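You operate a simulated robot arm through the tools that you are given. There is no shell and no other tool. Be economical: measure what you need, move in short steps, check, and stop when the job is done.

You are at the controls of a simulated two-armed robot. One attempt, no reset.

TASK
Put the 10 A fuse from the top of the trestle table in the blue tub and the 2 A fuse on top of the tall white head there. Pick up the cordless driver with one hand, pass it to the other hand and put it on the top of the trestle table. Take the red-taped pipe on the top of the trestle table and put it away on the free end of the press bench. Fetch the white bottle labelled "cleaner" from the top of the trestle table and stand it on top of the tool battery there. Fetch the green key and set it on the top of the long wooden shelf. Pull the thermostat lid open. The order is free. Set down upright: white bottle.
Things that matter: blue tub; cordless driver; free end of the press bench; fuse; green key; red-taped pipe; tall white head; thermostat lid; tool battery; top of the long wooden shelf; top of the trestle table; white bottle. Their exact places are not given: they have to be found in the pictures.

Only the result counts: the job must be done as asked and must still hold three seconds after the hand-in. Knocking over, shifting, dropping, spilling or breaking anything else fails it. Lids that push on must go on centred and level and be pressed home; caps that screw on are set level and turned clockwise until they are tight.

THE ROBOT
Two 7-joint arms with two-finger parallel grippers on one trunk, on a base that drives. Base frame: it is fixed to the floor where the robot stands at the start and does not move with it; the origin is under the middle of the robot, x ahead of it, y to its left, z up. Readings come in mm, degrees, newtons and seconds.
The left shoulder is at the start at [48, 101, 1085], the right one opposite. With the tool pointing down near the work surface each hand reaches from about 200 to 520 mm from the robot's upright axis, wherever it stands, measured 20 degrees to its own side. Places, roughly: blue tub (10x9x9 cm) [500, 200, 800]; cordless driver [2000, 250, 1000]; free end of the press bench [2300, -1400, 900]; fuse [500, 250, 750]; green key (3x8x7 cm) [-1600, -3400, 1200]; red-taped pipe (3x3x7 cm) [800, 0, 800]; tall white head [500, 250, 750]; thermostat lid [-2400, -900, 1000]; tool battery [500, 250, 750]; top of the long wooden shelf (61x17 cm) [-2960, -2760, 1040]; top of the trestle table [600, 200, 800]; white bottle [750, 0, 750]. Payload 2.4 kg a hand.
The TCP of each hand is the grasp point between the finger pads, 24 mm short of the fingertips. In the tool frame z runs along the fingers and y along their closing line. The gripper opens to 68 mm. The fingers are 17 mm wide and 10 mm thick; the gripper's body (40 by 70 mm) begins 41 mm behind the TCP.
Orientation is told as [roll, pitch, yaw] about the base's x, y, z axes, in that order, counted from this pose: with the fingers straight down and closing along the base's y, the tool's x points along the base's -x, its y along +y and its z along -z.

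THE INTERFACE
- The arms move only by the tool arm_command. It takes "left_targets", "right_targets" or both (then of equal length, played together; a hand with none holds still); each is one flat list of numbers, 7 for each row, row after row: the shift along the tool's x, y, z in units of 400 mm (1.0 is 400 mm), then the turn, a rotation vector about the tool's x, y, z in units of 180 degrees (1.0 is 180 degrees), then the opening, from 0 (shut) to 1 (fully open). In form: [dx, dy, dz, ax, ay, az, jaw, dx, dy, dz, ax, ay, az, jaw, ...]. A call has 1 to 20 rows; each row is the pose to reach, as a shift and turn from the pose commanded when the call began, along the tool's axes at that moment. A call with a number of a shift or a turn outside -1 to 1 is refused whole. A row lasts 0.2 s, in which the tool goes at most 50 mm and 8.6 degrees; a call with a longer step from one row to the next is refused whole, and so is a gripper value outside its range. A pose out of reach is approached as far as the arm can. The call stops where the force on the tool passes 40 N (or 10 N more than at its start, if that is more) or the arm is blocked; 0.2 s more then pass. The fingers move at their own pace (about 72 mm/s each) and stop on an object; they squeeze with about 43 N. The grip force told is the motor's: it shows also when the fingers shut on nothing. Time passes only in rows, and 0.2 s behind the last, so rows that repeat a pose let the fingers close. The reply holds the time, the measured pose of the TCP, the force on the tool along the base axes, the opening and the grip force, in the units named above and with some noise, with the torque about the TCP (base axes, N m) and any sound that the robot's microphone picked up.
- Cameras (640 x 400 px; columns grow to the right, rows downward): "scene" is now at [137.3, 17.8, 1245.7]; the picture's right is [0.20, -0.98, 0.00], its down [-0.53, -0.11, -0.84] and it looks along [0.82, 0.17, -0.54] (base axes); focal length 214 px, centre (320, 200). "left" rides on the left gripper at [84, -11, -75] in its tool frame; the picture's right is [0.13, 0.99, 0.00], its down [-0.60, 0.08, -0.79] and it looks along [-0.79, 0.10, 0.61] (tool axes); focal length 251 px, centre (320, 200). "right" rides on the right gripper at [84, 11, -75] in its tool frame; the picture's right is [-0.13, 0.99, 0.00], its down [-0.60, -0.08, -0.79] and it looks along [-0.79, -0.10, 0.61] (tool axes); focal length 251 px, centre (320, 200).
- camera(camera): a new picture of that camera. The clock stands still meanwhile.
- raise_lower(by): slides the trunk up (or, below 0, down) by that many mm; the arms and the scene camera ride with it, the base frame stays. It gives what a move gives, with no picture.
- steer(legs): drives the robot by 1 to 6 legs, each [ahead, left, turn to the left] in mm, mm and degrees, along the robot's own axes; the way and the turn of a leg run together, so that a leg with both is an arc; at most 1500 mm and 180 degrees a leg. The arms and the cameras ride along, it lands a little off, and it stops where it bumps. It gives what a move gives.
- aim_head(pan, tilt): turns the head with the scene camera to pan (to the left, within 86 degrees either way) and tilt (down, from -29 to 69), counted from straight ahead of the robot. It gives what a move gives.
- measure_at(camera, pixels): for up to 12 pixels [column, row] of the newest picture of that camera ("zoom" is the newest enlarged one), the place [x, y, z] in the base frame of the surface seen there, good to about 2 mm. The clock stands still meanwhile.
- inspect(camera, box): a new picture of the part [left, top, right, bottom] of that camera's present view, enlarged. The clock stands still meanwhile.
- hand_in(): hands the job in; it is judged then, once.

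Go step by step. Measure first, check grasps and placings, and put right what went wrong. The budget is 138 turns and 160 pictures, counting those below and the enlarged ones. Unless the task says otherwise, let go and move clear before handing in.

The tools are called after "Request:" by a JSON object that holds its "api" and its "payload". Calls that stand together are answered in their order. arm_command: Moves the arms, as the interface text tells. Its arguments: {"type":"object","properties":{"left_targets":{"type":"array","items":{"type":"number"}},"right_targets":{"type":"array","items":{"type":"number"}}},"required":[]} The other tools are called the same way: raise_lower (by) slides the trunk up or down; steer (legs) drives the base; aim_head (pan, tilt) turns the head that bears the scene camera; camera (camera) takes a picture; measure_at (camera, pixels) gives the place of the surface under pixels of a picture; inspect (camera, box) takes an enlarged picture of a part of a camera's view; hand_in () hands the job in.

At the start:

```text
time: 0.0
left_position: [311.2, 261.1, 1111.5]
left_ee_rot: [-0.1, 0.0, 0.0]
left_wrist_force: [0.0, -0.8, -0.1]
left_torque: [0.01, -0.02, -0.01]
left_finger_gap: 68.0
left_grip_force: 0.0
right_position: [273.1, -37.9, 1130.0]
right_ee_rot: [0.0, 0.0, 0.0]
right_wrist_force: [0.4, -1.0, -1.0]
right_torque: [0.02, -0.05, -0.01]
right_finger_gap: 68.2
right_grip_force: 0.1
trunk travel left (down, up): [-300.0, 550.0]
robot x, y, heading: [-2.2, -0.0, 0.2]
head pan, tilt: [11.4, 33.0]
```

scene: 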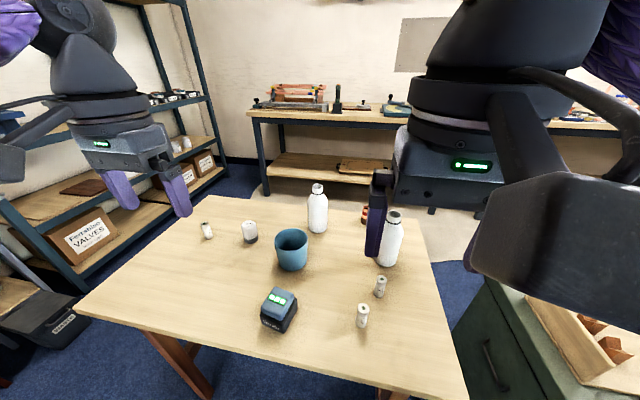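
right: 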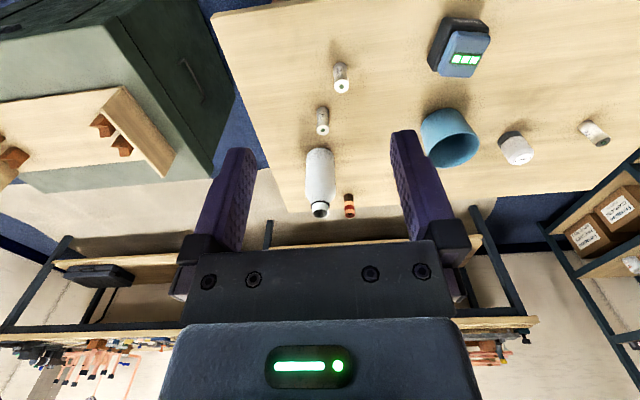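
left: 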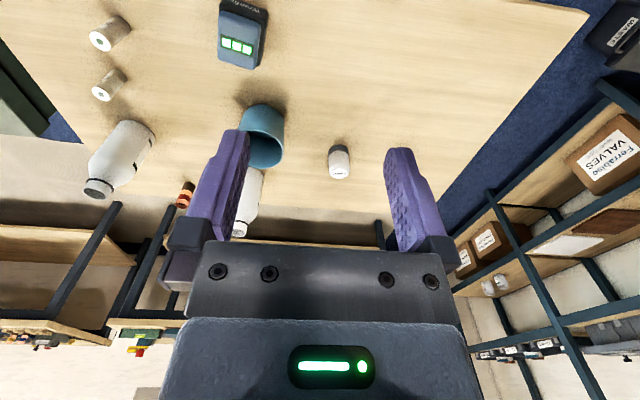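

The scene picture shows a table with three fuse-like cylinders (207,230), (380,287), (362,315), two bottles (317,208), (390,240), tub, battery, and pipe near (365,213). I'll enlarge to read labels and measure.

Request:
{"api": "inspect", "payload": {"camera": "scene", "box": [180, 170, 300, 260]}}

Request:
{"api": "inspect", "payload": {"camera": "scene", "box": [300, 170, 420, 340]}}

Request:
{"api": "measure_at", "payload": {"camera": "scene", "pixels": [[207, 226], [207, 236], [250, 224], [250, 240], [291, 262], [278, 298], [380, 280], [362, 308], [317, 188], [394, 215], [365, 216], [330, 340]]}}

```text
4.44 times, centred on (240, 215) of scene
```

zoom: 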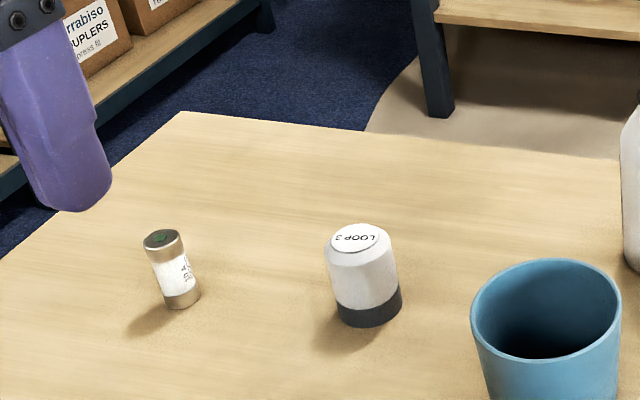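

```text
2.35 times, centred on (360, 255) of scene
```

zoom: 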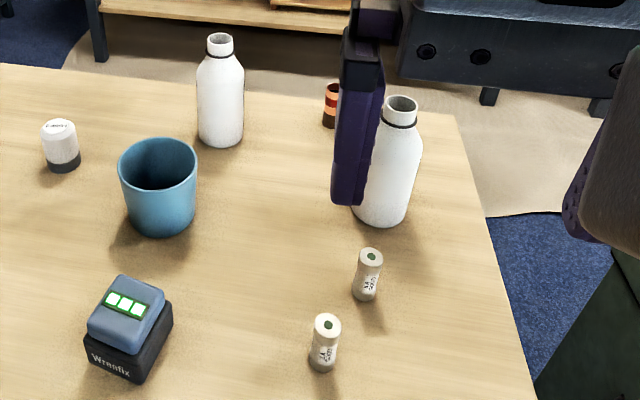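

```text
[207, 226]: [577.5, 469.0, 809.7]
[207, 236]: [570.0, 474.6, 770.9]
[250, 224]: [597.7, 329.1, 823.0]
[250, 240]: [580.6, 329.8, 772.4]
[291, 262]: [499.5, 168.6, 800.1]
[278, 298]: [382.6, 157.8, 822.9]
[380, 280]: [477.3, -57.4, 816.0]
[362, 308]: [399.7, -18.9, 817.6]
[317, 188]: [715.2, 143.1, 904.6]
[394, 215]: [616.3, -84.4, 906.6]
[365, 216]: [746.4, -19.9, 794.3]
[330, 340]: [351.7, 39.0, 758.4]
```

The fuse lettering is too small in these zooms, and the bottle labels face away from me. I'll enlarge the fuses further and look at the bottles through the hand cameras.

Request:
{"api": "inspect", "payload": {"camera": "scene", "box": [350, 270, 398, 335]}}

Request:
{"api": "inspect", "payload": {"camera": "scene", "box": [195, 215, 220, 245]}}

Request:
{"api": "inspect", "payload": {"camera": "right", "box": [290, 130, 370, 225]}}

Request:
{"api": "inspect", "payload": {"camera": "left", "box": [70, 110, 280, 245]}}

```text
6.15 times, centred on (374, 302) of scene
```

zoom: 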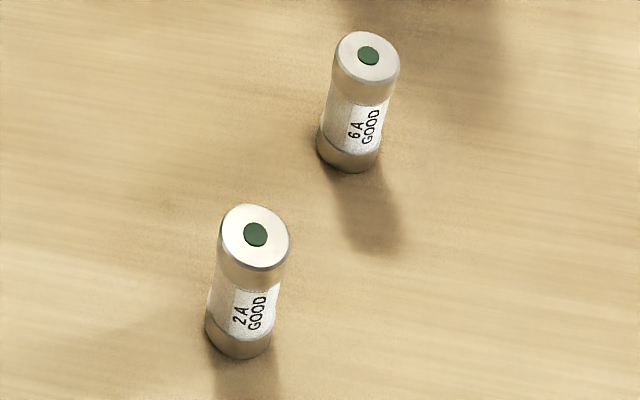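

```text
13.33 times, centred on (208, 230) of scene
```

zoom: 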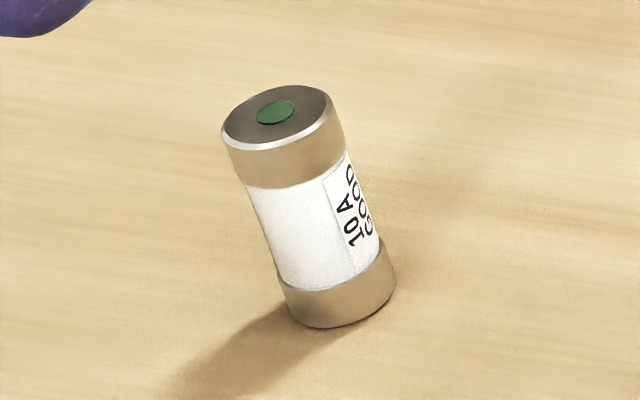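

```text
4.21 times, centred on (330, 178) of right
```

zoom: 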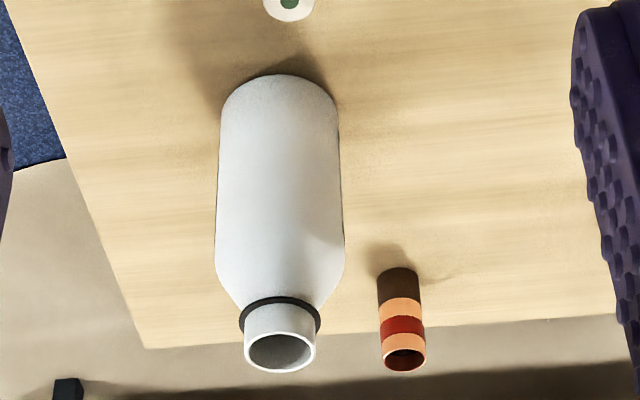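

```text
2.96 times, centred on (175, 178) of left
```

zoom: 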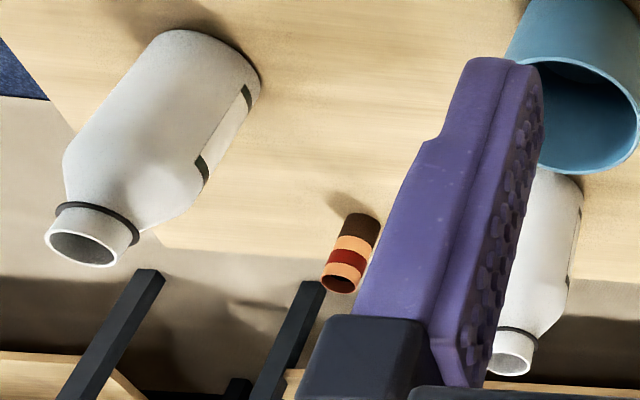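

The zooms settle the fuses: (362,315) is the 2 A, (207,230) is the 10 A, and the 6 A at (380,287) stays where it is. Next I'll measure the table edges and surrounding free space, since the reach is short and I must drive.

Request:
{"api": "measure_at", "payload": {"camera": "scene", "pixels": [[82, 308], [215, 198], [408, 207], [465, 395], [250, 352], [270, 318], [295, 306], [262, 298], [278, 285], [283, 335], [310, 232], [327, 231]]}}

Request:
{"api": "aim_head", "payload": {"pan": 0, "tilt": 65}}

Request:
{"api": "camera", "payload": {"camera": "scene"}}

```text
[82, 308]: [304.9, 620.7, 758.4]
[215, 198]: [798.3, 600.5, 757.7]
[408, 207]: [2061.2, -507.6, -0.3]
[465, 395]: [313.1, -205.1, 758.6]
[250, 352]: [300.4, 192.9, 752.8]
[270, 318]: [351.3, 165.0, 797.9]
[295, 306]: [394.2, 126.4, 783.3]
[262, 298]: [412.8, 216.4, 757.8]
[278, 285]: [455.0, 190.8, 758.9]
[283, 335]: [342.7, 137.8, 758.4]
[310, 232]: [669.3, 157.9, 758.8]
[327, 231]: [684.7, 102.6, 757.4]
```

```text
time: 1.0
left_position: [309.9, 259.3, 1111.8]
left_ee_rot: [0.0, 0.0, -0.1]
left_wrist_force: [0.3, 0.8, -0.2]
left_torque: [0.01, 0.01, 0.03]
left_finger_gap: 68.1
left_grip_force: 0.1
right_position: [274.3, -38.5, 1130.7]
right_ee_rot: [-0.1, 0.0, -0.1]
right_wrist_force: [-0.7, -0.4, 0.5]
right_torque: [-0.01, -0.03, -0.01]
right_finger_gap: 68.1
right_grip_force: 0.1
trunk travel left (down, up): [-300.0, 550.0]
robot x, y, heading: [1.7, -3.5, 0.2]
head pan, tilt: [0.0, 65.0]
```

```text
150 pictures are left
```

scene: 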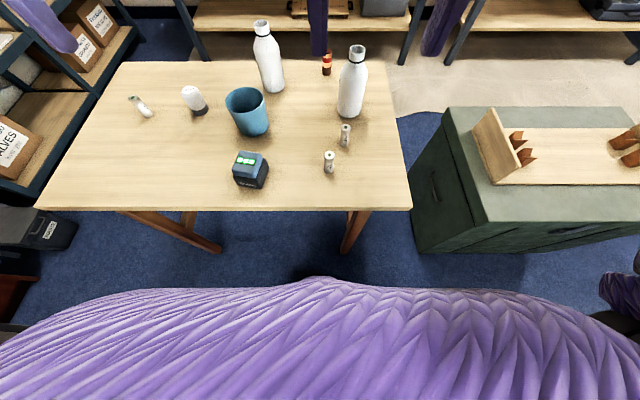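

The table spans x 303–800 and y −205–620, with a green cabinet on its right. I'll measure the torso front at (320,285), the table legs and the floor, and look left and right for routes around the table.

Request:
{"api": "measure_at", "payload": {"camera": "scene", "pixels": [[320, 285], [150, 300], [480, 300], [210, 248], [347, 250], [430, 240], [445, 110], [415, 250], [60, 225], [320, 270], [430, 130], [620, 255]]}}

Request:
{"api": "aim_head", "payload": {"pan": 70, "tilt": 35}}

Request:
{"api": "camera", "payload": {"camera": "scene"}}

Request:
{"api": "aim_head", "payload": {"pan": -70, "tilt": 35}}

Request:
{"api": "camera", "payload": {"camera": "scene"}}

```text
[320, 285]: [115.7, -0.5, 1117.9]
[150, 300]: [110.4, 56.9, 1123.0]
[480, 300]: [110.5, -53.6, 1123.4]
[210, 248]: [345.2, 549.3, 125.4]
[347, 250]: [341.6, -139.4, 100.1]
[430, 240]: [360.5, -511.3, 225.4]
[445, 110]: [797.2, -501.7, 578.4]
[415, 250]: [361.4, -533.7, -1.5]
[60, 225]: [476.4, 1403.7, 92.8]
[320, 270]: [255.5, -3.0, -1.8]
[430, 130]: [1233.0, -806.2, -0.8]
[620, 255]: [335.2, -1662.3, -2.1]
```

```text
time: 2.4
left_position: [312.9, 260.5, 1112.8]
left_ee_rot: [0.0, 0.0, 0.0]
left_wrist_force: [0.2, 0.7, -0.6]
left_torque: [-0.01, -0.01, -0.02]
left_finger_gap: 68.1
left_grip_force: 0.1
right_position: [273.3, -38.1, 1130.6]
right_ee_rot: [0.0, 0.0, 0.0]
right_wrist_force: [-0.5, -0.4, -0.1]
right_torque: [0.01, -0.02, -0.01]
right_finger_gap: 68.0
right_grip_force: 0.0
trunk travel left (down, up): [-300.0, 550.0]
robot x, y, heading: [-0.1, -0.5, -0.0]
head pan, tilt: [70.0, 35.0]
```

```text
149 pictures are left
```

scene: 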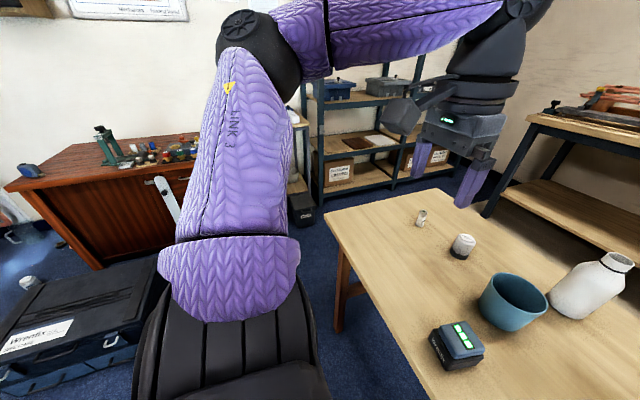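

```text
time: 4.6
left_position: [310.7, 262.5, 1110.8]
left_ee_rot: [0.0, 0.0, 0.0]
left_wrist_force: [-1.1, -0.2, -0.3]
left_torque: [-0.01, -0.01, -0.03]
left_finger_gap: 68.1
left_grip_force: 0.2
right_position: [274.4, -39.2, 1130.1]
right_ee_rot: [0.0, 0.0, 0.0]
right_wrist_force: [0.4, 0.1, -0.3]
right_torque: [0.01, 0.02, -0.01]
right_finger_gap: 68.1
right_grip_force: 0.0
trunk travel left (down, up): [-300.0, 550.0]
robot x, y, heading: [-1.9, 3.5, 0.3]
head pan, tilt: [-70.0, 35.0]
```

```text
148 pictures are left
```

scene: 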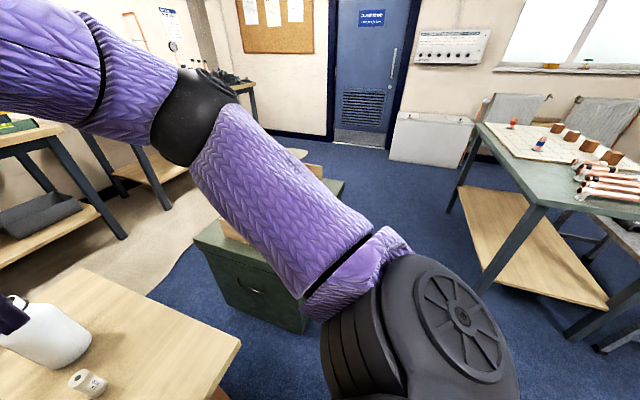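

There is open floor all round, with shelving and a case to the left and a 300 mm gap on the right between table and cabinet. I want to know how far my own base sticks out, so I'll tilt the right hand back to look at it.

Request:
{"api": "arm_command", "payload": {"right_targets": [-0.05, 0, -0.05, 0, 0.04, 0, 1, -0.1, 0, -0.1, 0, 0.08, 0, 1, -0.15, 0, -0.12, 0, 0.12, 0, 1, -0.2, 0, -0.12, 0, 0.16, 0, 1, -0.25, 0, -0.12, 0, 0.2, 0, 1, -0.3, 0, -0.12, 0, 0.24, 0, 1, -0.3, 0, -0.12, 0, 0.28, 0, 1, -0.3, 0, -0.12, 0, 0.32, 0, 1, -0.3, 0, -0.12, 0, 0.36, 0, 1, -0.3, 0, -0.12, 0, 0.4, 0, 1]}}

Request:
{"api": "camera", "payload": {"camera": "right"}}

```text
time: 6.8
left_position: [310.7, 261.2, 1111.3]
left_ee_rot: [-0.2, -0.1, 0.0]
left_wrist_force: [-0.5, 0.0, -0.6]
left_torque: [0.0, -0.01, 0.03]
left_finger_gap: 67.9
left_grip_force: 0.0
right_position: [250.7, -62.5, 1082.0]
right_ee_rot: [-0.1, 66.7, -0.2]
right_wrist_force: [0.3, 0.0, 0.4]
right_torque: [0.01, -0.05, 0.03]
right_finger_gap: 68.0
right_grip_force: 0.0
right hand out of reach, approached as far as the arm can: row 3, 4, 5, 6, 7, 8, 9, 10
trunk travel left (down, up): [-300.0, 550.0]
robot x, y, heading: [-0.2, 2.0, 0.1]
head pan, tilt: [-70.0, 35.0]
```

```text
147 pictures are left
```

right: 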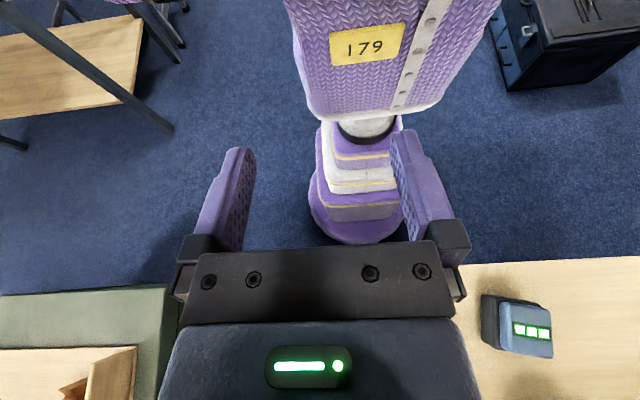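

The right camera shows my base: a round foot near (350,240) and a torso that bulges only above the table. I'll measure both.

Request:
{"api": "measure_at", "payload": {"camera": "right", "pixels": [[352, 242], [312, 205], [360, 215], [365, 185], [363, 160], [365, 135], [340, 115], [420, 108], [310, 100], [345, 80], [400, 210]]}}

```text
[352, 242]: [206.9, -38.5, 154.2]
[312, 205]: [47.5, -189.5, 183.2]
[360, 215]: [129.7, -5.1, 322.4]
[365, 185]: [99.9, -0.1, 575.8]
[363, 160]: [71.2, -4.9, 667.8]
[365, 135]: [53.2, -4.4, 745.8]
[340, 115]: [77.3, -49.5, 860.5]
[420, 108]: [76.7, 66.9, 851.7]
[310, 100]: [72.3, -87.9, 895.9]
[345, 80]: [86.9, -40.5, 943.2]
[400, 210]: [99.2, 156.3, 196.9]
```

The base is a round foot of about 210 mm radius up to z≈180, with a thin column (x<130) above it, so it could slide under the table between the legs. I'll set the right hand straight, lower the trunk 150 and look under the table for stretchers.

Request:
{"api": "arm_command", "payload": {"right_targets": [0, 0, 0, 0, -0.045, 0, 1, 0, 0, 0, 0, -0.09, 0, 1, 0, 0, 0, 0, -0.135, 0, 1, 0, 0, 0, 0, -0.18, 0, 1, 0, 0, 0, 0, -0.225, 0, 1, 0, 0, 0, 0, -0.27, 0, 1, 0, 0, 0, 0, -0.315, 0, 1, 0, 0, 0, 0, -0.36, 0, 1, 0, 0, 0, 0, -0.4, 0, 1]}}

Request:
{"api": "raise_lower", "payload": {"by": -150}}

Request:
{"api": "aim_head", "payload": {"pan": 0, "tilt": 60}}

Request:
{"api": "camera", "payload": {"camera": "scene"}}

```text
time: 8.8
left_position: [310.8, 261.4, 1111.3]
left_ee_rot: [0.1, 0.0, 0.0]
left_wrist_force: [-0.2, 0.0, 0.8]
left_torque: [0.01, -0.01, -0.01]
left_finger_gap: 67.9
left_grip_force: 0.2
right_position: [261.2, -72.9, 1074.4]
right_ee_rot: [0.1, -5.5, -0.2]
right_wrist_force: [0.9, 0.1, 0.3]
right_torque: [-0.01, 0.01, 0.04]
right_finger_gap: 68.0
right_grip_force: 0.0
trunk travel left (down, up): [-300.0, 550.0]
robot x, y, heading: [1.6, 2.4, -0.1]
head pan, tilt: [-70.0, 35.0]
```

```text
time: 10.6
left_position: [309.7, 260.9, 961.0]
left_ee_rot: [0.0, -0.1, 0.0]
left_wrist_force: [-0.2, 0.0, -0.2]
left_torque: [0.01, 0.0, 0.0]
left_finger_gap: 67.8
left_grip_force: 0.0
right_position: [261.2, -72.9, 923.5]
right_ee_rot: [0.1, -5.3, -0.3]
right_wrist_force: [-0.9, 0.1, 0.7]
right_torque: [0.0, 0.02, -0.01]
right_finger_gap: 68.0
right_grip_force: 0.1
trunk travel left (down, up): [-150.0, 700.0]
robot x, y, heading: [-1.5, 2.0, -0.1]
head pan, tilt: [-70.0, 35.0]
```

```text
time: 12.0
left_position: [311.2, 260.3, 962.7]
left_ee_rot: [0.1, 0.0, 0.1]
left_wrist_force: [0.0, 0.0, -0.2]
left_torque: [0.01, 0.0, 0.0]
left_finger_gap: 68.1
left_grip_force: 0.0
right_position: [261.3, -72.8, 924.0]
right_ee_rot: [0.0, -5.5, -0.2]
right_wrist_force: [1.0, -0.1, -0.3]
right_torque: [0.03, 0.0, 0.02]
right_finger_gap: 68.1
right_grip_force: 0.0
trunk travel left (down, up): [-150.0, 700.0]
robot x, y, heading: [-5.1, 1.0, -0.2]
head pan, tilt: [0.0, 60.0]
```

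```text
146 pictures are left
```

scene: 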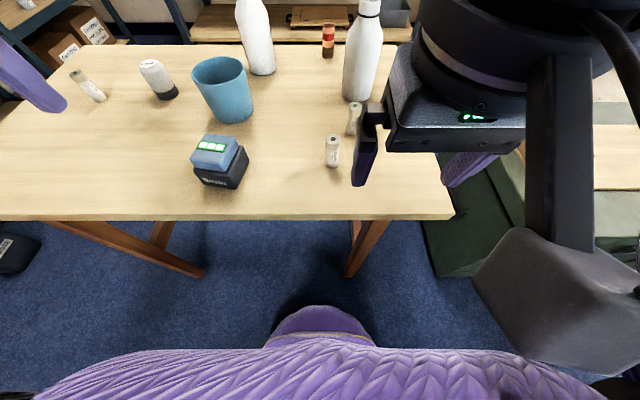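

No stretcher is visible between the legs at (200,275) and (350,275). I'll measure the leg feet and how far back the clear floor goes.

Request:
{"api": "measure_at", "payload": {"camera": "scene", "pixels": [[200, 275], [350, 277], [155, 240], [355, 235], [270, 225], [200, 225], [330, 225], [320, 308], [332, 165], [222, 182]]}}

```text
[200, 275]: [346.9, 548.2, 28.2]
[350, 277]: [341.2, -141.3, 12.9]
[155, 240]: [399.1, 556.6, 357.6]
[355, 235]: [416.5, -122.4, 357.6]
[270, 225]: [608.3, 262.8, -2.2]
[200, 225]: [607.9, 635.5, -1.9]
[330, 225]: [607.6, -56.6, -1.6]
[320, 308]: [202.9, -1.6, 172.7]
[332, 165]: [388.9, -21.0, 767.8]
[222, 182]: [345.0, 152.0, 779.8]
```

The legs stand at y≈549 and y≈−140 (x≈345) with clear floor between to x>600, so I can slide in. I'll raise the trunk, then go left 200 and ahead 170.

Request:
{"api": "raise_lower", "payload": {"by": 150}}

Request:
{"api": "steer", "payload": {"legs": [[0, 200, 0], [170, 0, 0]]}}

Request:
{"api": "aim_head", "payload": {"pan": 10, "tilt": 50}}

Request:
{"api": "camera", "payload": {"camera": "scene"}}

Request:
{"api": "camera", "payload": {"camera": "left"}}

```text
time: 13.7
left_position: [310.9, 260.7, 1111.1]
left_ee_rot: [0.1, 0.0, 0.0]
left_wrist_force: [0.2, -0.1, -0.2]
left_torque: [0.01, 0.0, -0.02]
left_finger_gap: 67.8
left_grip_force: 0.1
right_position: [261.9, -72.6, 1073.3]
right_ee_rot: [0.0, -5.5, -0.2]
right_wrist_force: [-0.5, -0.5, -0.7]
right_torque: [0.0, 0.01, -0.01]
right_finger_gap: 67.9
right_grip_force: 0.0
trunk travel left (down, up): [-300.0, 550.0]
robot x, y, heading: [-2.5, -1.2, -0.1]
head pan, tilt: [0.0, 60.0]
```

```text
time: 16.4
left_position: [490.6, 448.6, 1111.3]
left_ee_rot: [0.0, -0.1, -0.7]
left_wrist_force: [-0.2, -0.4, -0.2]
left_torque: [-0.02, -0.02, -0.03]
left_finger_gap: 67.9
left_grip_force: 0.1
right_position: [436.3, 115.4, 1073.9]
right_ee_rot: [0.0, -5.3, -0.9]
right_wrist_force: [-0.5, 0.4, -0.2]
right_torque: [-0.02, -0.01, 0.02]
right_finger_gap: 68.2
right_grip_force: 0.1
trunk travel left (down, up): [-300.0, 550.0]
robot x, y, heading: [176.0, 188.3, -0.4]
head pan, tilt: [0.0, 60.0]
```

```text
time: 17.1
left_position: [489.3, 448.8, 1112.1]
left_ee_rot: [0.0, 0.0, -0.8]
left_wrist_force: [0.1, -0.6, -0.7]
left_torque: [0.0, 0.04, 0.0]
left_finger_gap: 68.1
left_grip_force: 0.1
right_position: [436.0, 116.8, 1075.4]
right_ee_rot: [0.1, -5.5, -0.9]
right_wrist_force: [-1.1, 0.0, -0.2]
right_torque: [0.0, -0.01, -0.03]
right_finger_gap: 68.1
right_grip_force: 0.0
trunk travel left (down, up): [-300.0, 550.0]
robot x, y, heading: [176.4, 192.1, -0.5]
head pan, tilt: [10.0, 50.0]
```

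```text
145 pictures are left
```

scene: 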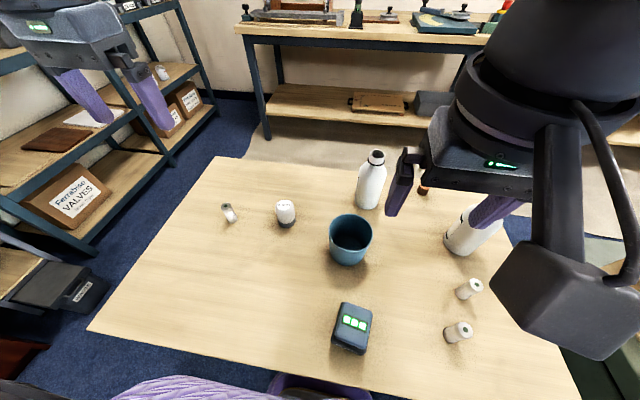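

```text
144 pictures are left
```

left: 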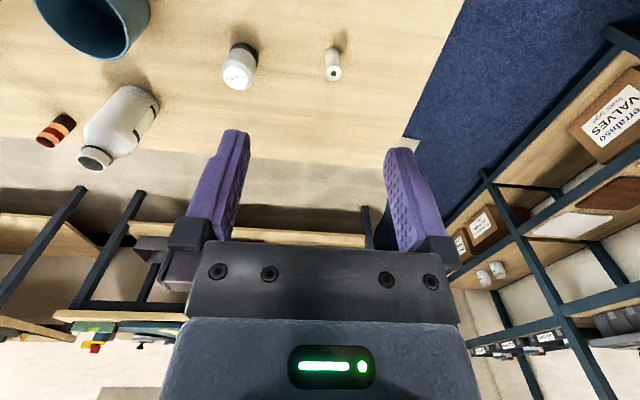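

The left camera sees the 10 A fuse at (333,65) and bottle A's label edge at (148,115). I'll measure the fuse and the other table items.

Request:
{"api": "measure_at", "payload": {"camera": "left", "pixels": [[334, 75], [328, 60], [340, 60], [334, 52], [238, 75], [238, 82]]}}

Request:
{"api": "measure_at", "payload": {"camera": "scene", "pixels": [[226, 207], [285, 206], [285, 213], [349, 219], [330, 237], [372, 235], [351, 265], [355, 320], [376, 155], [475, 284], [465, 328], [352, 308]]}}

Request:
{"api": "inspect", "payload": {"camera": "left", "box": [70, 70, 180, 180]}}

```text
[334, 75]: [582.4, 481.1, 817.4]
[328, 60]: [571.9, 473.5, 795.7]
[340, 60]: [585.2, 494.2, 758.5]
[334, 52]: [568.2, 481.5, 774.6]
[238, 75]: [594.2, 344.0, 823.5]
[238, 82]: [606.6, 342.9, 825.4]
```

```text
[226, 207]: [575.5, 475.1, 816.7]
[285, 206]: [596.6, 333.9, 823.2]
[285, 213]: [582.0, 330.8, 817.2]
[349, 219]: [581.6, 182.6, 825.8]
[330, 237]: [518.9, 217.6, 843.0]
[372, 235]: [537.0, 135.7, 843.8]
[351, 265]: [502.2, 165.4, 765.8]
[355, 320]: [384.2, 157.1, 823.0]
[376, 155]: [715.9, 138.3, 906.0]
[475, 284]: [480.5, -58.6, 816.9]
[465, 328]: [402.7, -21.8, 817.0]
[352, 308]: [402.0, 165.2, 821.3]
```

```text
3.64 times, centred on (125, 125) of left
```

zoom: 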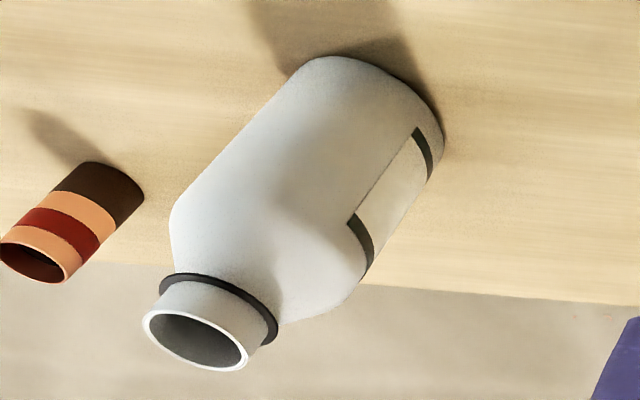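

The fuse is centred at about (579,478), top z 817, and bottle A's label faces the far side. I'll bring the open left hand above the 10 A fuse and check.

Request:
{"api": "arm_command", "payload": {"left_targets": [-0.111, 0.039, 0, 0, 0, 0, 1, -0.2225, 0.0775, 0, 0, 0, 0, 1, -0.2225, 0.0775, 0.12, 0, 0, 0, 1, -0.2225, 0.0775, 0.24, 0, 0, 0, 1, -0.2225, 0.0775, 0.36, 0, 0, 0, 1, -0.2225, 0.0775, 0.48, 0, 0, 0, 1, -0.2225, 0.0775, 0.6, 0, 0, 0, 1]}}

Request:
{"api": "camera", "payload": {"camera": "left"}}

Request:
{"api": "camera", "payload": {"camera": "scene"}}

```text
time: 18.7
left_position: [580.5, 476.9, 871.1]
left_ee_rot: [0.0, 0.0, -0.7]
left_wrist_force: [-0.6, -0.1, 0.9]
left_torque: [0.0, 0.01, -0.03]
left_finger_gap: 67.9
left_grip_force: 0.2
right_position: [434.9, 116.2, 1073.0]
right_ee_rot: [-0.1, -5.4, -0.9]
right_wrist_force: [0.0, -0.2, 0.2]
right_torque: [-0.02, -0.02, -0.04]
right_finger_gap: 67.8
right_grip_force: 0.0
trunk travel left (down, up): [-300.0, 550.0]
robot x, y, heading: [173.8, 194.5, -0.4]
head pan, tilt: [10.0, 50.0]
```

```text
142 pictures are left
```

left: 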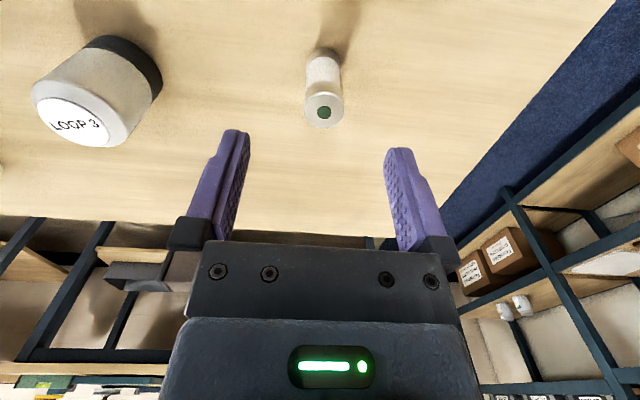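

```text
141 pictures are left
```

scene: 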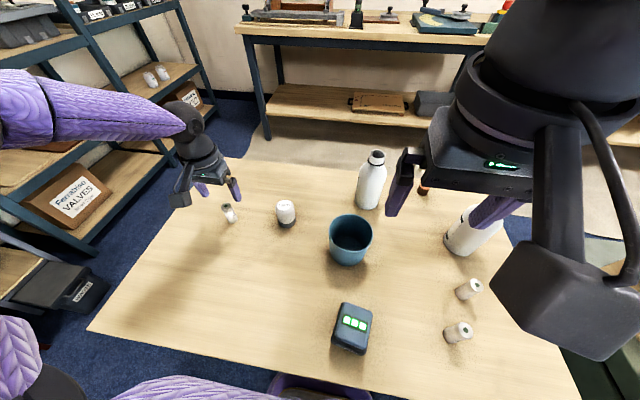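

The hand is above the fuse, whose top shows at (324,112) between the fingers. I'll measure its centre once more, along with the head's top disc.

Request:
{"api": "measure_at", "payload": {"camera": "left", "pixels": [[324, 112], [306, 108], [342, 108], [324, 124], [324, 100], [75, 125], [35, 90], [125, 130], [75, 95], [95, 143]]}}

```text
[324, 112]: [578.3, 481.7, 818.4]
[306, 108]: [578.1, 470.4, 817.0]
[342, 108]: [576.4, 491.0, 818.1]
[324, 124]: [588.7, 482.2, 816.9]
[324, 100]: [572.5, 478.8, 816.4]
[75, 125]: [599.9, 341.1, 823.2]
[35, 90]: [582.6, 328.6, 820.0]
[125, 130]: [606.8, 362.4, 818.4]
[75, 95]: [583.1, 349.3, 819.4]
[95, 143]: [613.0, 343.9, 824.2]
```

The fuse centre is (579,481) and the head's top disc is near (599,341). I'll go down to z≈806, close and lift.

Request:
{"api": "arm_command", "payload": {"left_targets": [0.003, 0.01, 0.08, 0, 0, 0, 1, 0.003, 0.01, 0.1625, 0, 0, 0, 1, 0.003, 0.01, 0.1625, 0, 0, 0, 0, 0.003, 0.01, 0.1625, 0, 0, 0, 0, 0.003, 0.01, 0.1625, 0, 0, 0, 0, 0.003, 0.01, 0.05, 0, 0, 0, 0, 0.003, 0.01, -0.07, 0, 0, 0, 0, 0.003, 0.01, -0.19, 0, 0, 0, 0]}}

Request:
{"api": "camera", "payload": {"camera": "left"}}

Request:
{"api": "inspect", "payload": {"camera": "scene", "box": [250, 170, 400, 280]}}

```text
time: 20.5
left_position: [578.9, 481.5, 950.1]
left_ee_rot: [0.1, -0.1, -0.7]
left_wrist_force: [-0.8, -1.0, -1.0]
left_torque: [0.01, 0.0, 0.0]
left_finger_gap: 23.1
left_grip_force: 39.3
right_position: [435.0, 116.9, 1074.1]
right_ee_rot: [0.0, -5.4, -1.0]
right_wrist_force: [0.1, -0.9, 0.6]
right_torque: [0.0, -0.02, 0.01]
right_finger_gap: 68.1
right_grip_force: 0.0
trunk travel left (down, up): [-300.0, 550.0]
robot x, y, heading: [177.4, 191.7, -0.4]
head pan, tilt: [10.0, 50.0]
```

```text
140 pictures are left
```

left: 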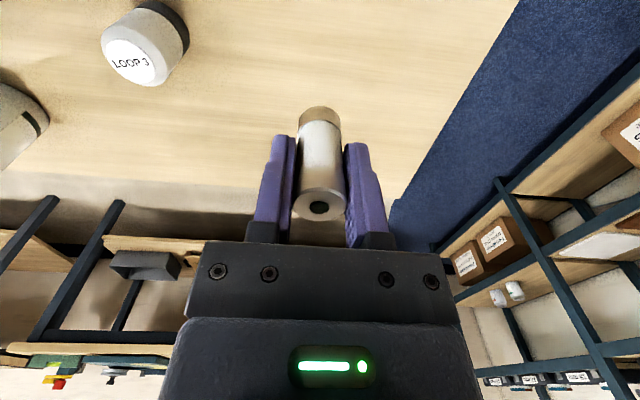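

```text
3.64 times, centred on (325, 225) of scene
```

zoom: 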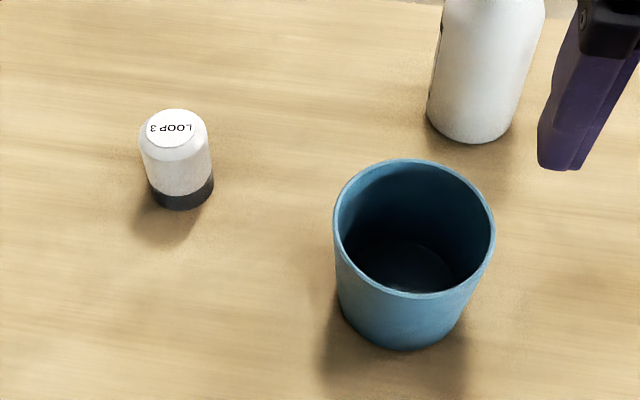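

The fuse is held (gap 23). Next I'll measure the tub rim for its centre, and the head disc, in the zoom.

Request:
{"api": "measure_at", "payload": {"camera": "zoom", "pixels": [[335, 213], [492, 235], [415, 162], [415, 296], [360, 180], [470, 282], [415, 265], [148, 130], [195, 128], [172, 112], [172, 146], [172, 129]]}}

```text
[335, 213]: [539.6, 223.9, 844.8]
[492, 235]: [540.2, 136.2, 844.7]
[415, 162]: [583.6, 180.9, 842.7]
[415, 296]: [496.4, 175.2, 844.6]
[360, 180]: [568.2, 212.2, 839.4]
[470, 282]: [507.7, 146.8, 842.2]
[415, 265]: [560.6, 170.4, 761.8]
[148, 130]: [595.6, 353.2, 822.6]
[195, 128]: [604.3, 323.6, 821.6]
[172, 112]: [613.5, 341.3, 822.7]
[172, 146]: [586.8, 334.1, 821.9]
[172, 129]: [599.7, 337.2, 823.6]
```

Tub centre is (540,180), rim 844 and floor 762. I'll move the left hand over the tub while the right hand shifts away to the right.

Request:
{"api": "arm_command", "payload": {"left_targets": [0.0125, -0.1075, 0, 0, 0, 0, 0, 0.025, -0.215, 0, 0, 0, 0, 0, 0.0375, -0.3225, 0, 0, 0, 0, 0, 0.05, -0.43, 0, 0, 0, 0, 0, 0.0625, -0.5375, 0, 0, 0, 0, 0, 0.075, -0.645, 0, 0, 0, 0, 0, 0.088, -0.7525, 0, 0, 0, 0, 0], "right_targets": [0, -0.11, 0, 0, 0, 0, 1, 0, -0.22, 0, 0, 0, 0, 1, 0, -0.33, 0, 0, 0, 0, 1, 0, -0.44, 0, 0, 0, 0, 1, 0, -0.55, 0, 0, 0, 0, 1, 0, -0.66, 0, 0, 0, 0, 1, 0, -0.66, 0, 0, 0, 0, 1]}}

Request:
{"api": "camera", "payload": {"camera": "scene"}}

Request:
{"api": "camera", "payload": {"camera": "left"}}

```text
time: 22.1
left_position: [518.7, 257.5, 953.1]
left_ee_rot: [0.1, 0.0, -0.7]
left_wrist_force: [-0.7, 0.2, -0.3]
left_torque: [-0.03, -0.01, -0.02]
left_finger_gap: 23.1
left_grip_force: 39.6
left hand out of reach, approached as far as the arm can: row 5, 6, 7
right_position: [441.0, -148.3, 1071.0]
right_ee_rot: [0.1, -5.4, -0.9]
right_wrist_force: [0.9, -0.7, -0.3]
right_torque: [-0.02, -0.03, -0.01]
right_finger_gap: 68.0
right_grip_force: 0.0
right hand out of reach, approached as far as the arm can: row 6, 7
trunk travel left (down, up): [-300.0, 550.0]
robot x, y, heading: [177.7, 191.1, -0.5]
head pan, tilt: [10.0, 50.0]
```

```text
138 pictures are left
```

scene: 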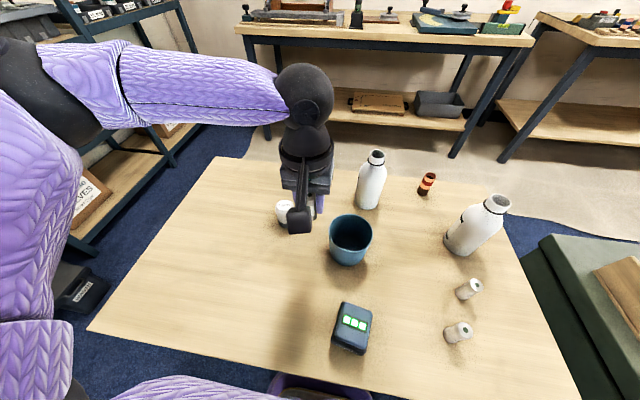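

```text
137 pictures are left
```

left: 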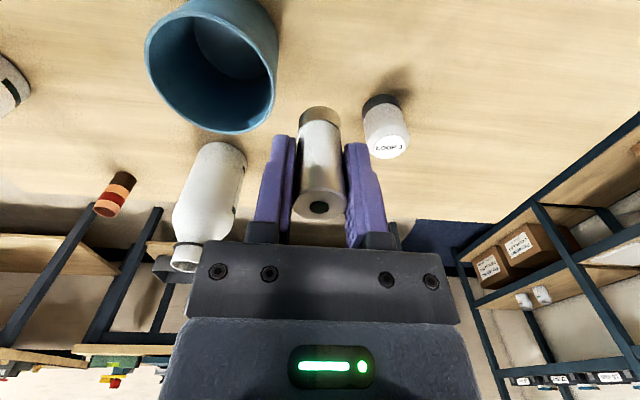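

The left arm stopped at y≈257 because it can't cross further inward. I'll shift the base right by 78 mm instead, with the fuse well above the rim.

Request:
{"api": "steer", "payload": {"legs": [[0, -78, 0]]}}

Request:
{"api": "camera", "payload": {"camera": "left"}}

```text
time: 23.1
left_position: [518.0, 176.9, 953.4]
left_ee_rot: [0.0, 0.0, -0.9]
left_wrist_force: [-0.1, 0.0, -0.4]
left_torque: [-0.01, 0.0, 0.01]
left_finger_gap: 23.3
left_grip_force: 39.2
right_position: [437.8, -228.0, 1070.5]
right_ee_rot: [0.1, -5.4, -1.1]
right_wrist_force: [0.7, 0.8, 0.2]
right_torque: [0.03, -0.01, -0.04]
right_finger_gap: 68.0
right_grip_force: 0.0
trunk travel left (down, up): [-300.0, 550.0]
robot x, y, heading: [175.6, 111.6, -0.9]
head pan, tilt: [10.0, 50.0]
```

```text
136 pictures are left
```

left: 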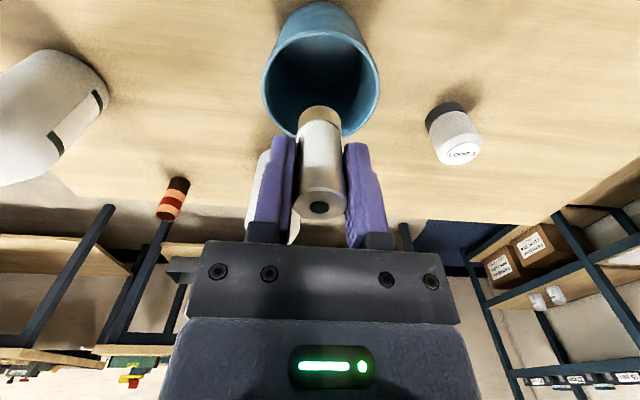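

The hand is now at (518,177,953). I'll shift forward 22 mm and check that the command base is consistent.

Request:
{"api": "arm_command", "payload": {"left_targets": [-0.055, 0.0085, 0, 0, 0, 0, 0]}}

```text
time: 23.5
left_position: [536.5, 185.7, 953.5]
left_ee_rot: [0.0, -0.1, -1.1]
left_wrist_force: [0.0, 0.3, -1.2]
left_torque: [0.03, 0.02, 0.0]
left_finger_gap: 23.0
left_grip_force: 39.2
left hand out of reach, approached as far as the arm can: row 1
right_position: [437.3, -227.2, 1072.0]
right_ee_rot: [0.0, -5.4, -1.1]
right_wrist_force: [-0.2, -0.1, 0.4]
right_torque: [-0.01, 0.0, 0.03]
right_finger_gap: 68.2
right_grip_force: 0.2
trunk travel left (down, up): [-300.0, 550.0]
robot x, y, heading: [171.6, 111.8, -0.9]
head pan, tilt: [10.0, 50.0]
```

It is 6 mm off in y and still at the reach edge. I'll descend partway with a y correction and see whether the arm frees up.

Request:
{"api": "arm_command", "payload": {"left_targets": [-0.01, -0.0145, 0.03, 0, 0, 0, 0, -0.01, -0.0145, 0.08, 0, 0, 0, 0]}}

```text
time: 24.1
left_position: [534.6, 189.4, 924.0]
left_ee_rot: [0.0, 0.0, -1.0]
left_wrist_force: [0.6, 0.1, -1.0]
left_torque: [0.0, 0.0, 0.01]
left_finger_gap: 23.0
left_grip_force: 39.9
left hand out of reach, approached as far as the arm can: row 1, 2
right_position: [437.8, -227.8, 1071.1]
right_ee_rot: [0.0, -5.4, -1.1]
right_wrist_force: [0.7, 0.1, 0.3]
right_torque: [0.01, 0.0, 0.0]
right_finger_gap: 68.2
right_grip_force: 0.2
trunk travel left (down, up): [-300.0, 550.0]
robot x, y, heading: [173.7, 112.1, -0.8]
head pan, tilt: [10.0, 50.0]
```

The arm is limited when working close to its centreline, so I'll move the base 60 mm further right and let the hand reach outward instead. The fuse bottom is at about 876, so I'll rise first.

Request:
{"api": "arm_command", "payload": {"left_targets": [0, 0.03, -0.08, 0, 0, 0, 0, 0, 0.09, -0.08, 0, 0, 0, 0]}}

Request:
{"api": "steer", "payload": {"legs": [[0, -60, 0]]}}

```text
time: 24.7
left_position: [532.2, 222.8, 956.5]
left_ee_rot: [-0.1, 0.0, -1.0]
left_wrist_force: [0.2, 0.2, -1.0]
left_torque: [0.01, -0.01, -0.02]
left_finger_gap: 23.0
left_grip_force: 39.6
right_position: [437.8, -228.0, 1070.4]
right_ee_rot: [0.0, -5.4, -1.1]
right_wrist_force: [1.1, -0.6, -0.6]
right_torque: [0.0, -0.03, -0.01]
right_finger_gap: 68.2
right_grip_force: 0.1
trunk travel left (down, up): [-300.0, 550.0]
robot x, y, heading: [175.8, 113.6, -1.1]
head pan, tilt: [10.0, 50.0]
```

```text
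time: 25.7
left_position: [531.7, 159.0, 955.3]
left_ee_rot: [0.0, 0.0, -0.9]
left_wrist_force: [-0.9, -0.8, -1.0]
left_torque: [0.03, 0.02, -0.03]
left_finger_gap: 23.1
left_grip_force: 39.5
right_position: [437.4, -292.3, 1070.1]
right_ee_rot: [0.2, -5.5, -1.1]
right_wrist_force: [0.0, 0.0, -0.4]
right_torque: [-0.01, 0.04, 0.04]
right_finger_gap: 68.2
right_grip_force: 0.1
trunk travel left (down, up): [-300.0, 550.0]
robot x, y, heading: [174.1, 47.5, -0.9]
head pan, tilt: [10.0, 50.0]
```

Now the target is 8 mm ahead and 21 mm left, then down to z≈895 for a check.

Request:
{"api": "arm_command", "payload": {"left_targets": [-0.0205, 0.053, 0, 0, 0, 0, 0, -0.0205, 0.053, 0.075, 0, 0, 0, 0, -0.0205, 0.053, 0.15, 0, 0, 0, 0]}}

Request:
{"api": "camera", "payload": {"camera": "left"}}

Request:
{"api": "inspect", "payload": {"camera": "scene", "box": [250, 150, 410, 290]}}

```text
time: 26.5
left_position: [541.5, 179.5, 895.6]
left_ee_rot: [-0.1, 0.0, -0.9]
left_wrist_force: [-0.2, 0.1, -1.3]
left_torque: [0.0, 0.01, 0.01]
left_finger_gap: 23.0
left_grip_force: 39.1
right_position: [437.6, -290.9, 1070.2]
right_ee_rot: [0.0, -5.4, -1.1]
right_wrist_force: [0.8, -0.4, 0.0]
right_torque: [0.0, 0.03, 0.01]
right_finger_gap: 68.0
right_grip_force: 0.0
trunk travel left (down, up): [-300.0, 550.0]
robot x, y, heading: [171.8, 51.1, -0.9]
head pan, tilt: [10.0, 50.0]
```

```text
135 pictures are left
```

left: 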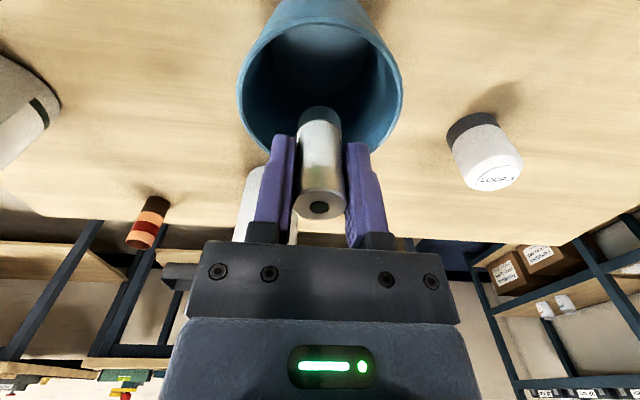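

```text
2.86 times, centred on (330, 220) of scene
```

zoom: 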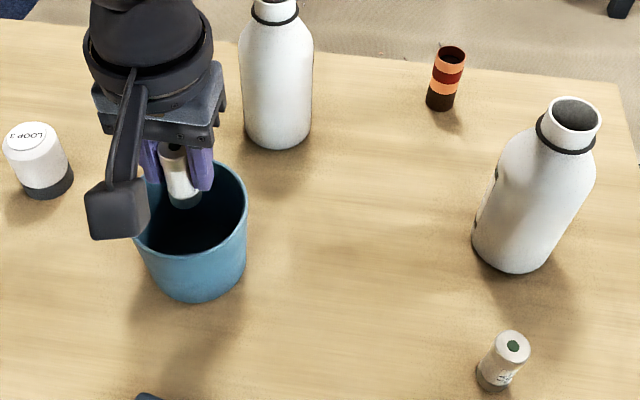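

The fuse is centred over the tub (rim columns 240–402, fuse at 320). I'll lower to z≈813, open to about 41 mm and rise.

Request:
{"api": "arm_command", "payload": {"left_targets": [0.003, 0, 0.1, 0, 0, 0, 0, 0.003, 0, 0.2065, 0, 0, 0, 0, 0.003, 0, 0.2065, 0, 0, 0, 0.58, 0.003, 0, 0.2065, 0, 0, 0, 0.58, 0.003, 0, 0.1, 0, 0, 0, 0.58, 0.003, 0, 0, 0, 0, 0, 0.58, 0.003, 0, -0.12, 0, 0, 0, 0.58]}}

Request:
{"api": "camera", "payload": {"camera": "left"}}

Request:
{"api": "camera", "payload": {"camera": "right"}}

```text
time: 28.1
left_position: [538.5, 179.7, 945.0]
left_ee_rot: [0.0, 0.1, -0.9]
left_wrist_force: [-0.4, 0.4, -0.2]
left_torque: [0.01, 0.03, 0.0]
left_finger_gap: 39.6
left_grip_force: 0.1
left hand out of reach, approached as far as the arm can: row 2, 3, 4
right_position: [437.4, -291.0, 1070.2]
right_ee_rot: [-0.1, -5.5, -1.1]
right_wrist_force: [0.2, 0.3, -0.5]
right_torque: [0.06, 0.01, -0.01]
right_finger_gap: 68.2
right_grip_force: 0.1
trunk travel left (down, up): [-300.0, 550.0]
robot x, y, heading: [173.6, 49.1, -1.1]
head pan, tilt: [10.0, 50.0]
```

```text
133 pictures are left
```

left: 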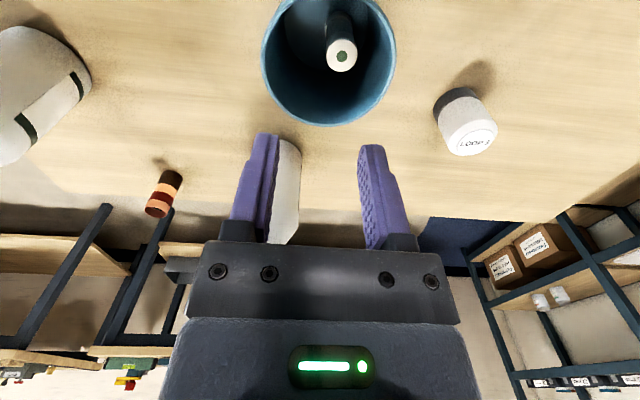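

```text
132 pictures are left
```

right: 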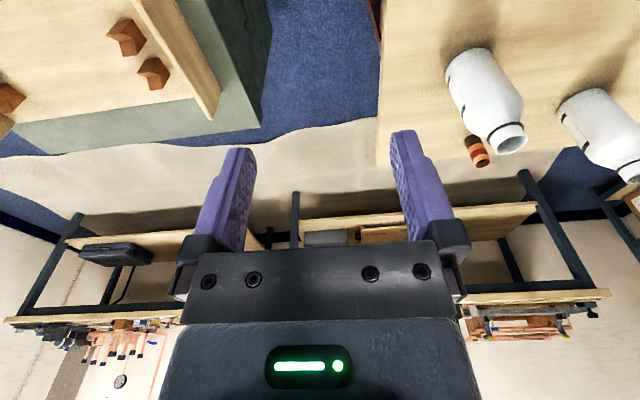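

The 10 A fuse stands in the tub (342,45). For the 2 A fuse I'll use the left hand too, so I'll back off to x≈80 and move right so the fuse lies on the left hand's side.

Request:
{"api": "steer", "payload": {"legs": [[-95, 0, 0], [0, -165, 1]]}}

Request:
{"api": "camera", "payload": {"camera": "left"}}

Request:
{"api": "camera", "payload": {"camera": "scene"}}

```text
time: 30.3
left_position: [442.5, 22.5, 945.2]
left_ee_rot: [0.0, 0.0, 0.0]
left_wrist_force: [-0.6, 0.4, 0.4]
left_torque: [-0.03, 0.0, 0.03]
left_finger_gap: 39.2
left_grip_force: 0.1
right_position: [347.4, -447.9, 1070.3]
right_ee_rot: [0.1, -5.5, -0.3]
right_wrist_force: [-0.1, 0.9, 1.1]
right_torque: [0.01, -0.01, 0.01]
right_finger_gap: 67.9
right_grip_force: 0.1
trunk travel left (down, up): [-300.0, 550.0]
robot x, y, heading: [77.0, -110.2, -0.1]
head pan, tilt: [10.0, 50.0]
```

```text
131 pictures are left
```

left: 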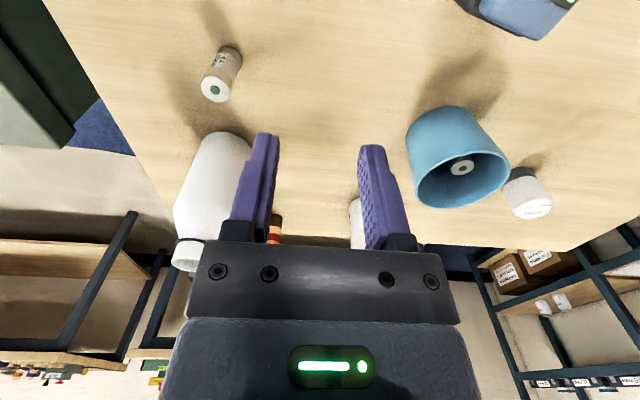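

```text
130 pictures are left
```

scene: 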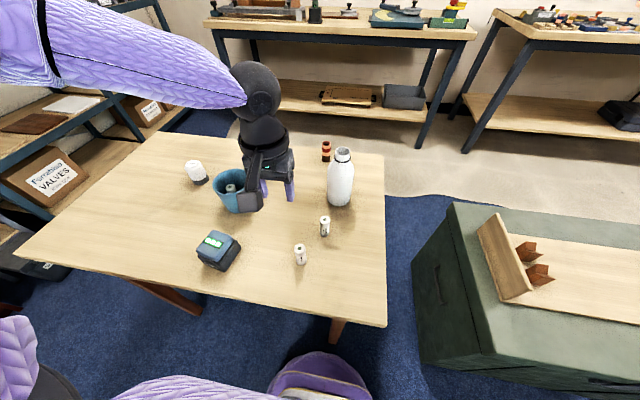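

I'll confirm the 2 A fuse (scene (300,253)) against the 6 A (scene (325,225)).

Request:
{"api": "inspect", "payload": {"camera": "scene", "box": [285, 210, 340, 270]}}

Request:
{"api": "measure_at", "payload": {"camera": "scene", "pixels": [[300, 246], [299, 243], [300, 249], [325, 218]]}}

```text
6.67 times, centred on (312, 240) of scene
```

zoom: 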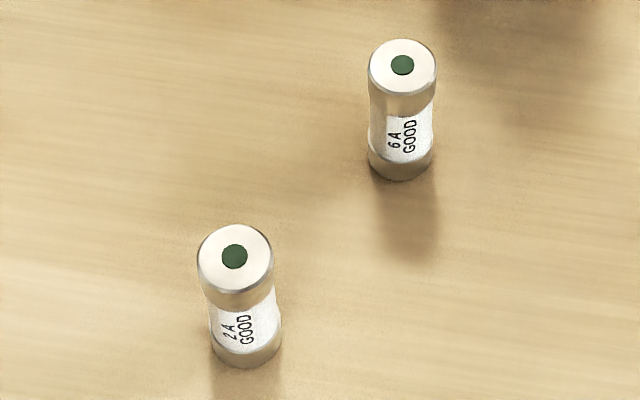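

```text
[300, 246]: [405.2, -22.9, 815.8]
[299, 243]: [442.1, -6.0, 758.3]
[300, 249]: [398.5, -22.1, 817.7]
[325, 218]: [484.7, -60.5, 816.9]
```

Request:
{"api": "measure_at", "payload": {"camera": "zoom", "pixels": [[234, 256], [200, 256], [271, 256], [234, 228], [234, 288], [401, 65]]}}

Request:
{"api": "arm_command", "payload": {"left_targets": [0.05, -0.054, 0, 0, 0, 0, 1, 0.103, -0.108, 0, 0, 0, 0, 1, 0.103, -0.108, 0.08, 0, 0, 0, 1, 0.103, -0.108, 0.16, 0, 0, 0, 1]}}

Request:
{"api": "camera", "payload": {"camera": "left"}}

```text
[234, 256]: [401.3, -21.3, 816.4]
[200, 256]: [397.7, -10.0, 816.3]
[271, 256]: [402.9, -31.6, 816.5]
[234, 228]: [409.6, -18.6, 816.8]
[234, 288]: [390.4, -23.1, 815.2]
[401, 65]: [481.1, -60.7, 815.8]
```

```text
time: 31.3
left_position: [401.8, -21.4, 880.7]
left_ee_rot: [-0.2, 0.0, 0.0]
left_wrist_force: [-0.9, 0.0, -0.5]
left_torque: [0.02, -0.01, -0.03]
left_finger_gap: 68.2
left_grip_force: 0.1
right_position: [345.9, -449.4, 1069.9]
right_ee_rot: [0.0, -5.3, -0.2]
right_wrist_force: [-0.9, 0.6, 0.7]
right_torque: [0.03, 0.03, 0.04]
right_finger_gap: 68.0
right_grip_force: 0.1
trunk travel left (down, up): [-300.0, 550.0]
robot x, y, heading: [77.2, -111.3, 0.1]
head pan, tilt: [10.0, 50.0]
```

```text
128 pictures are left
```

left: 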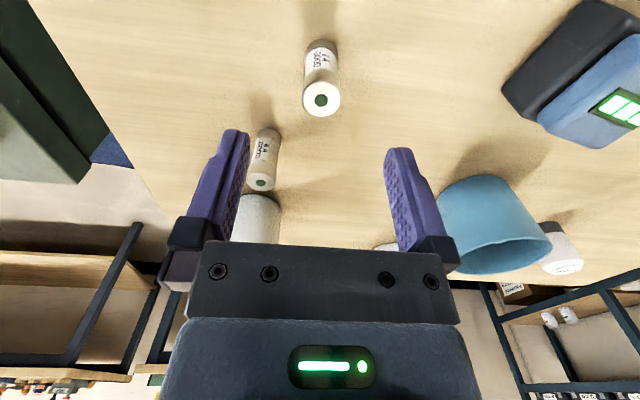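

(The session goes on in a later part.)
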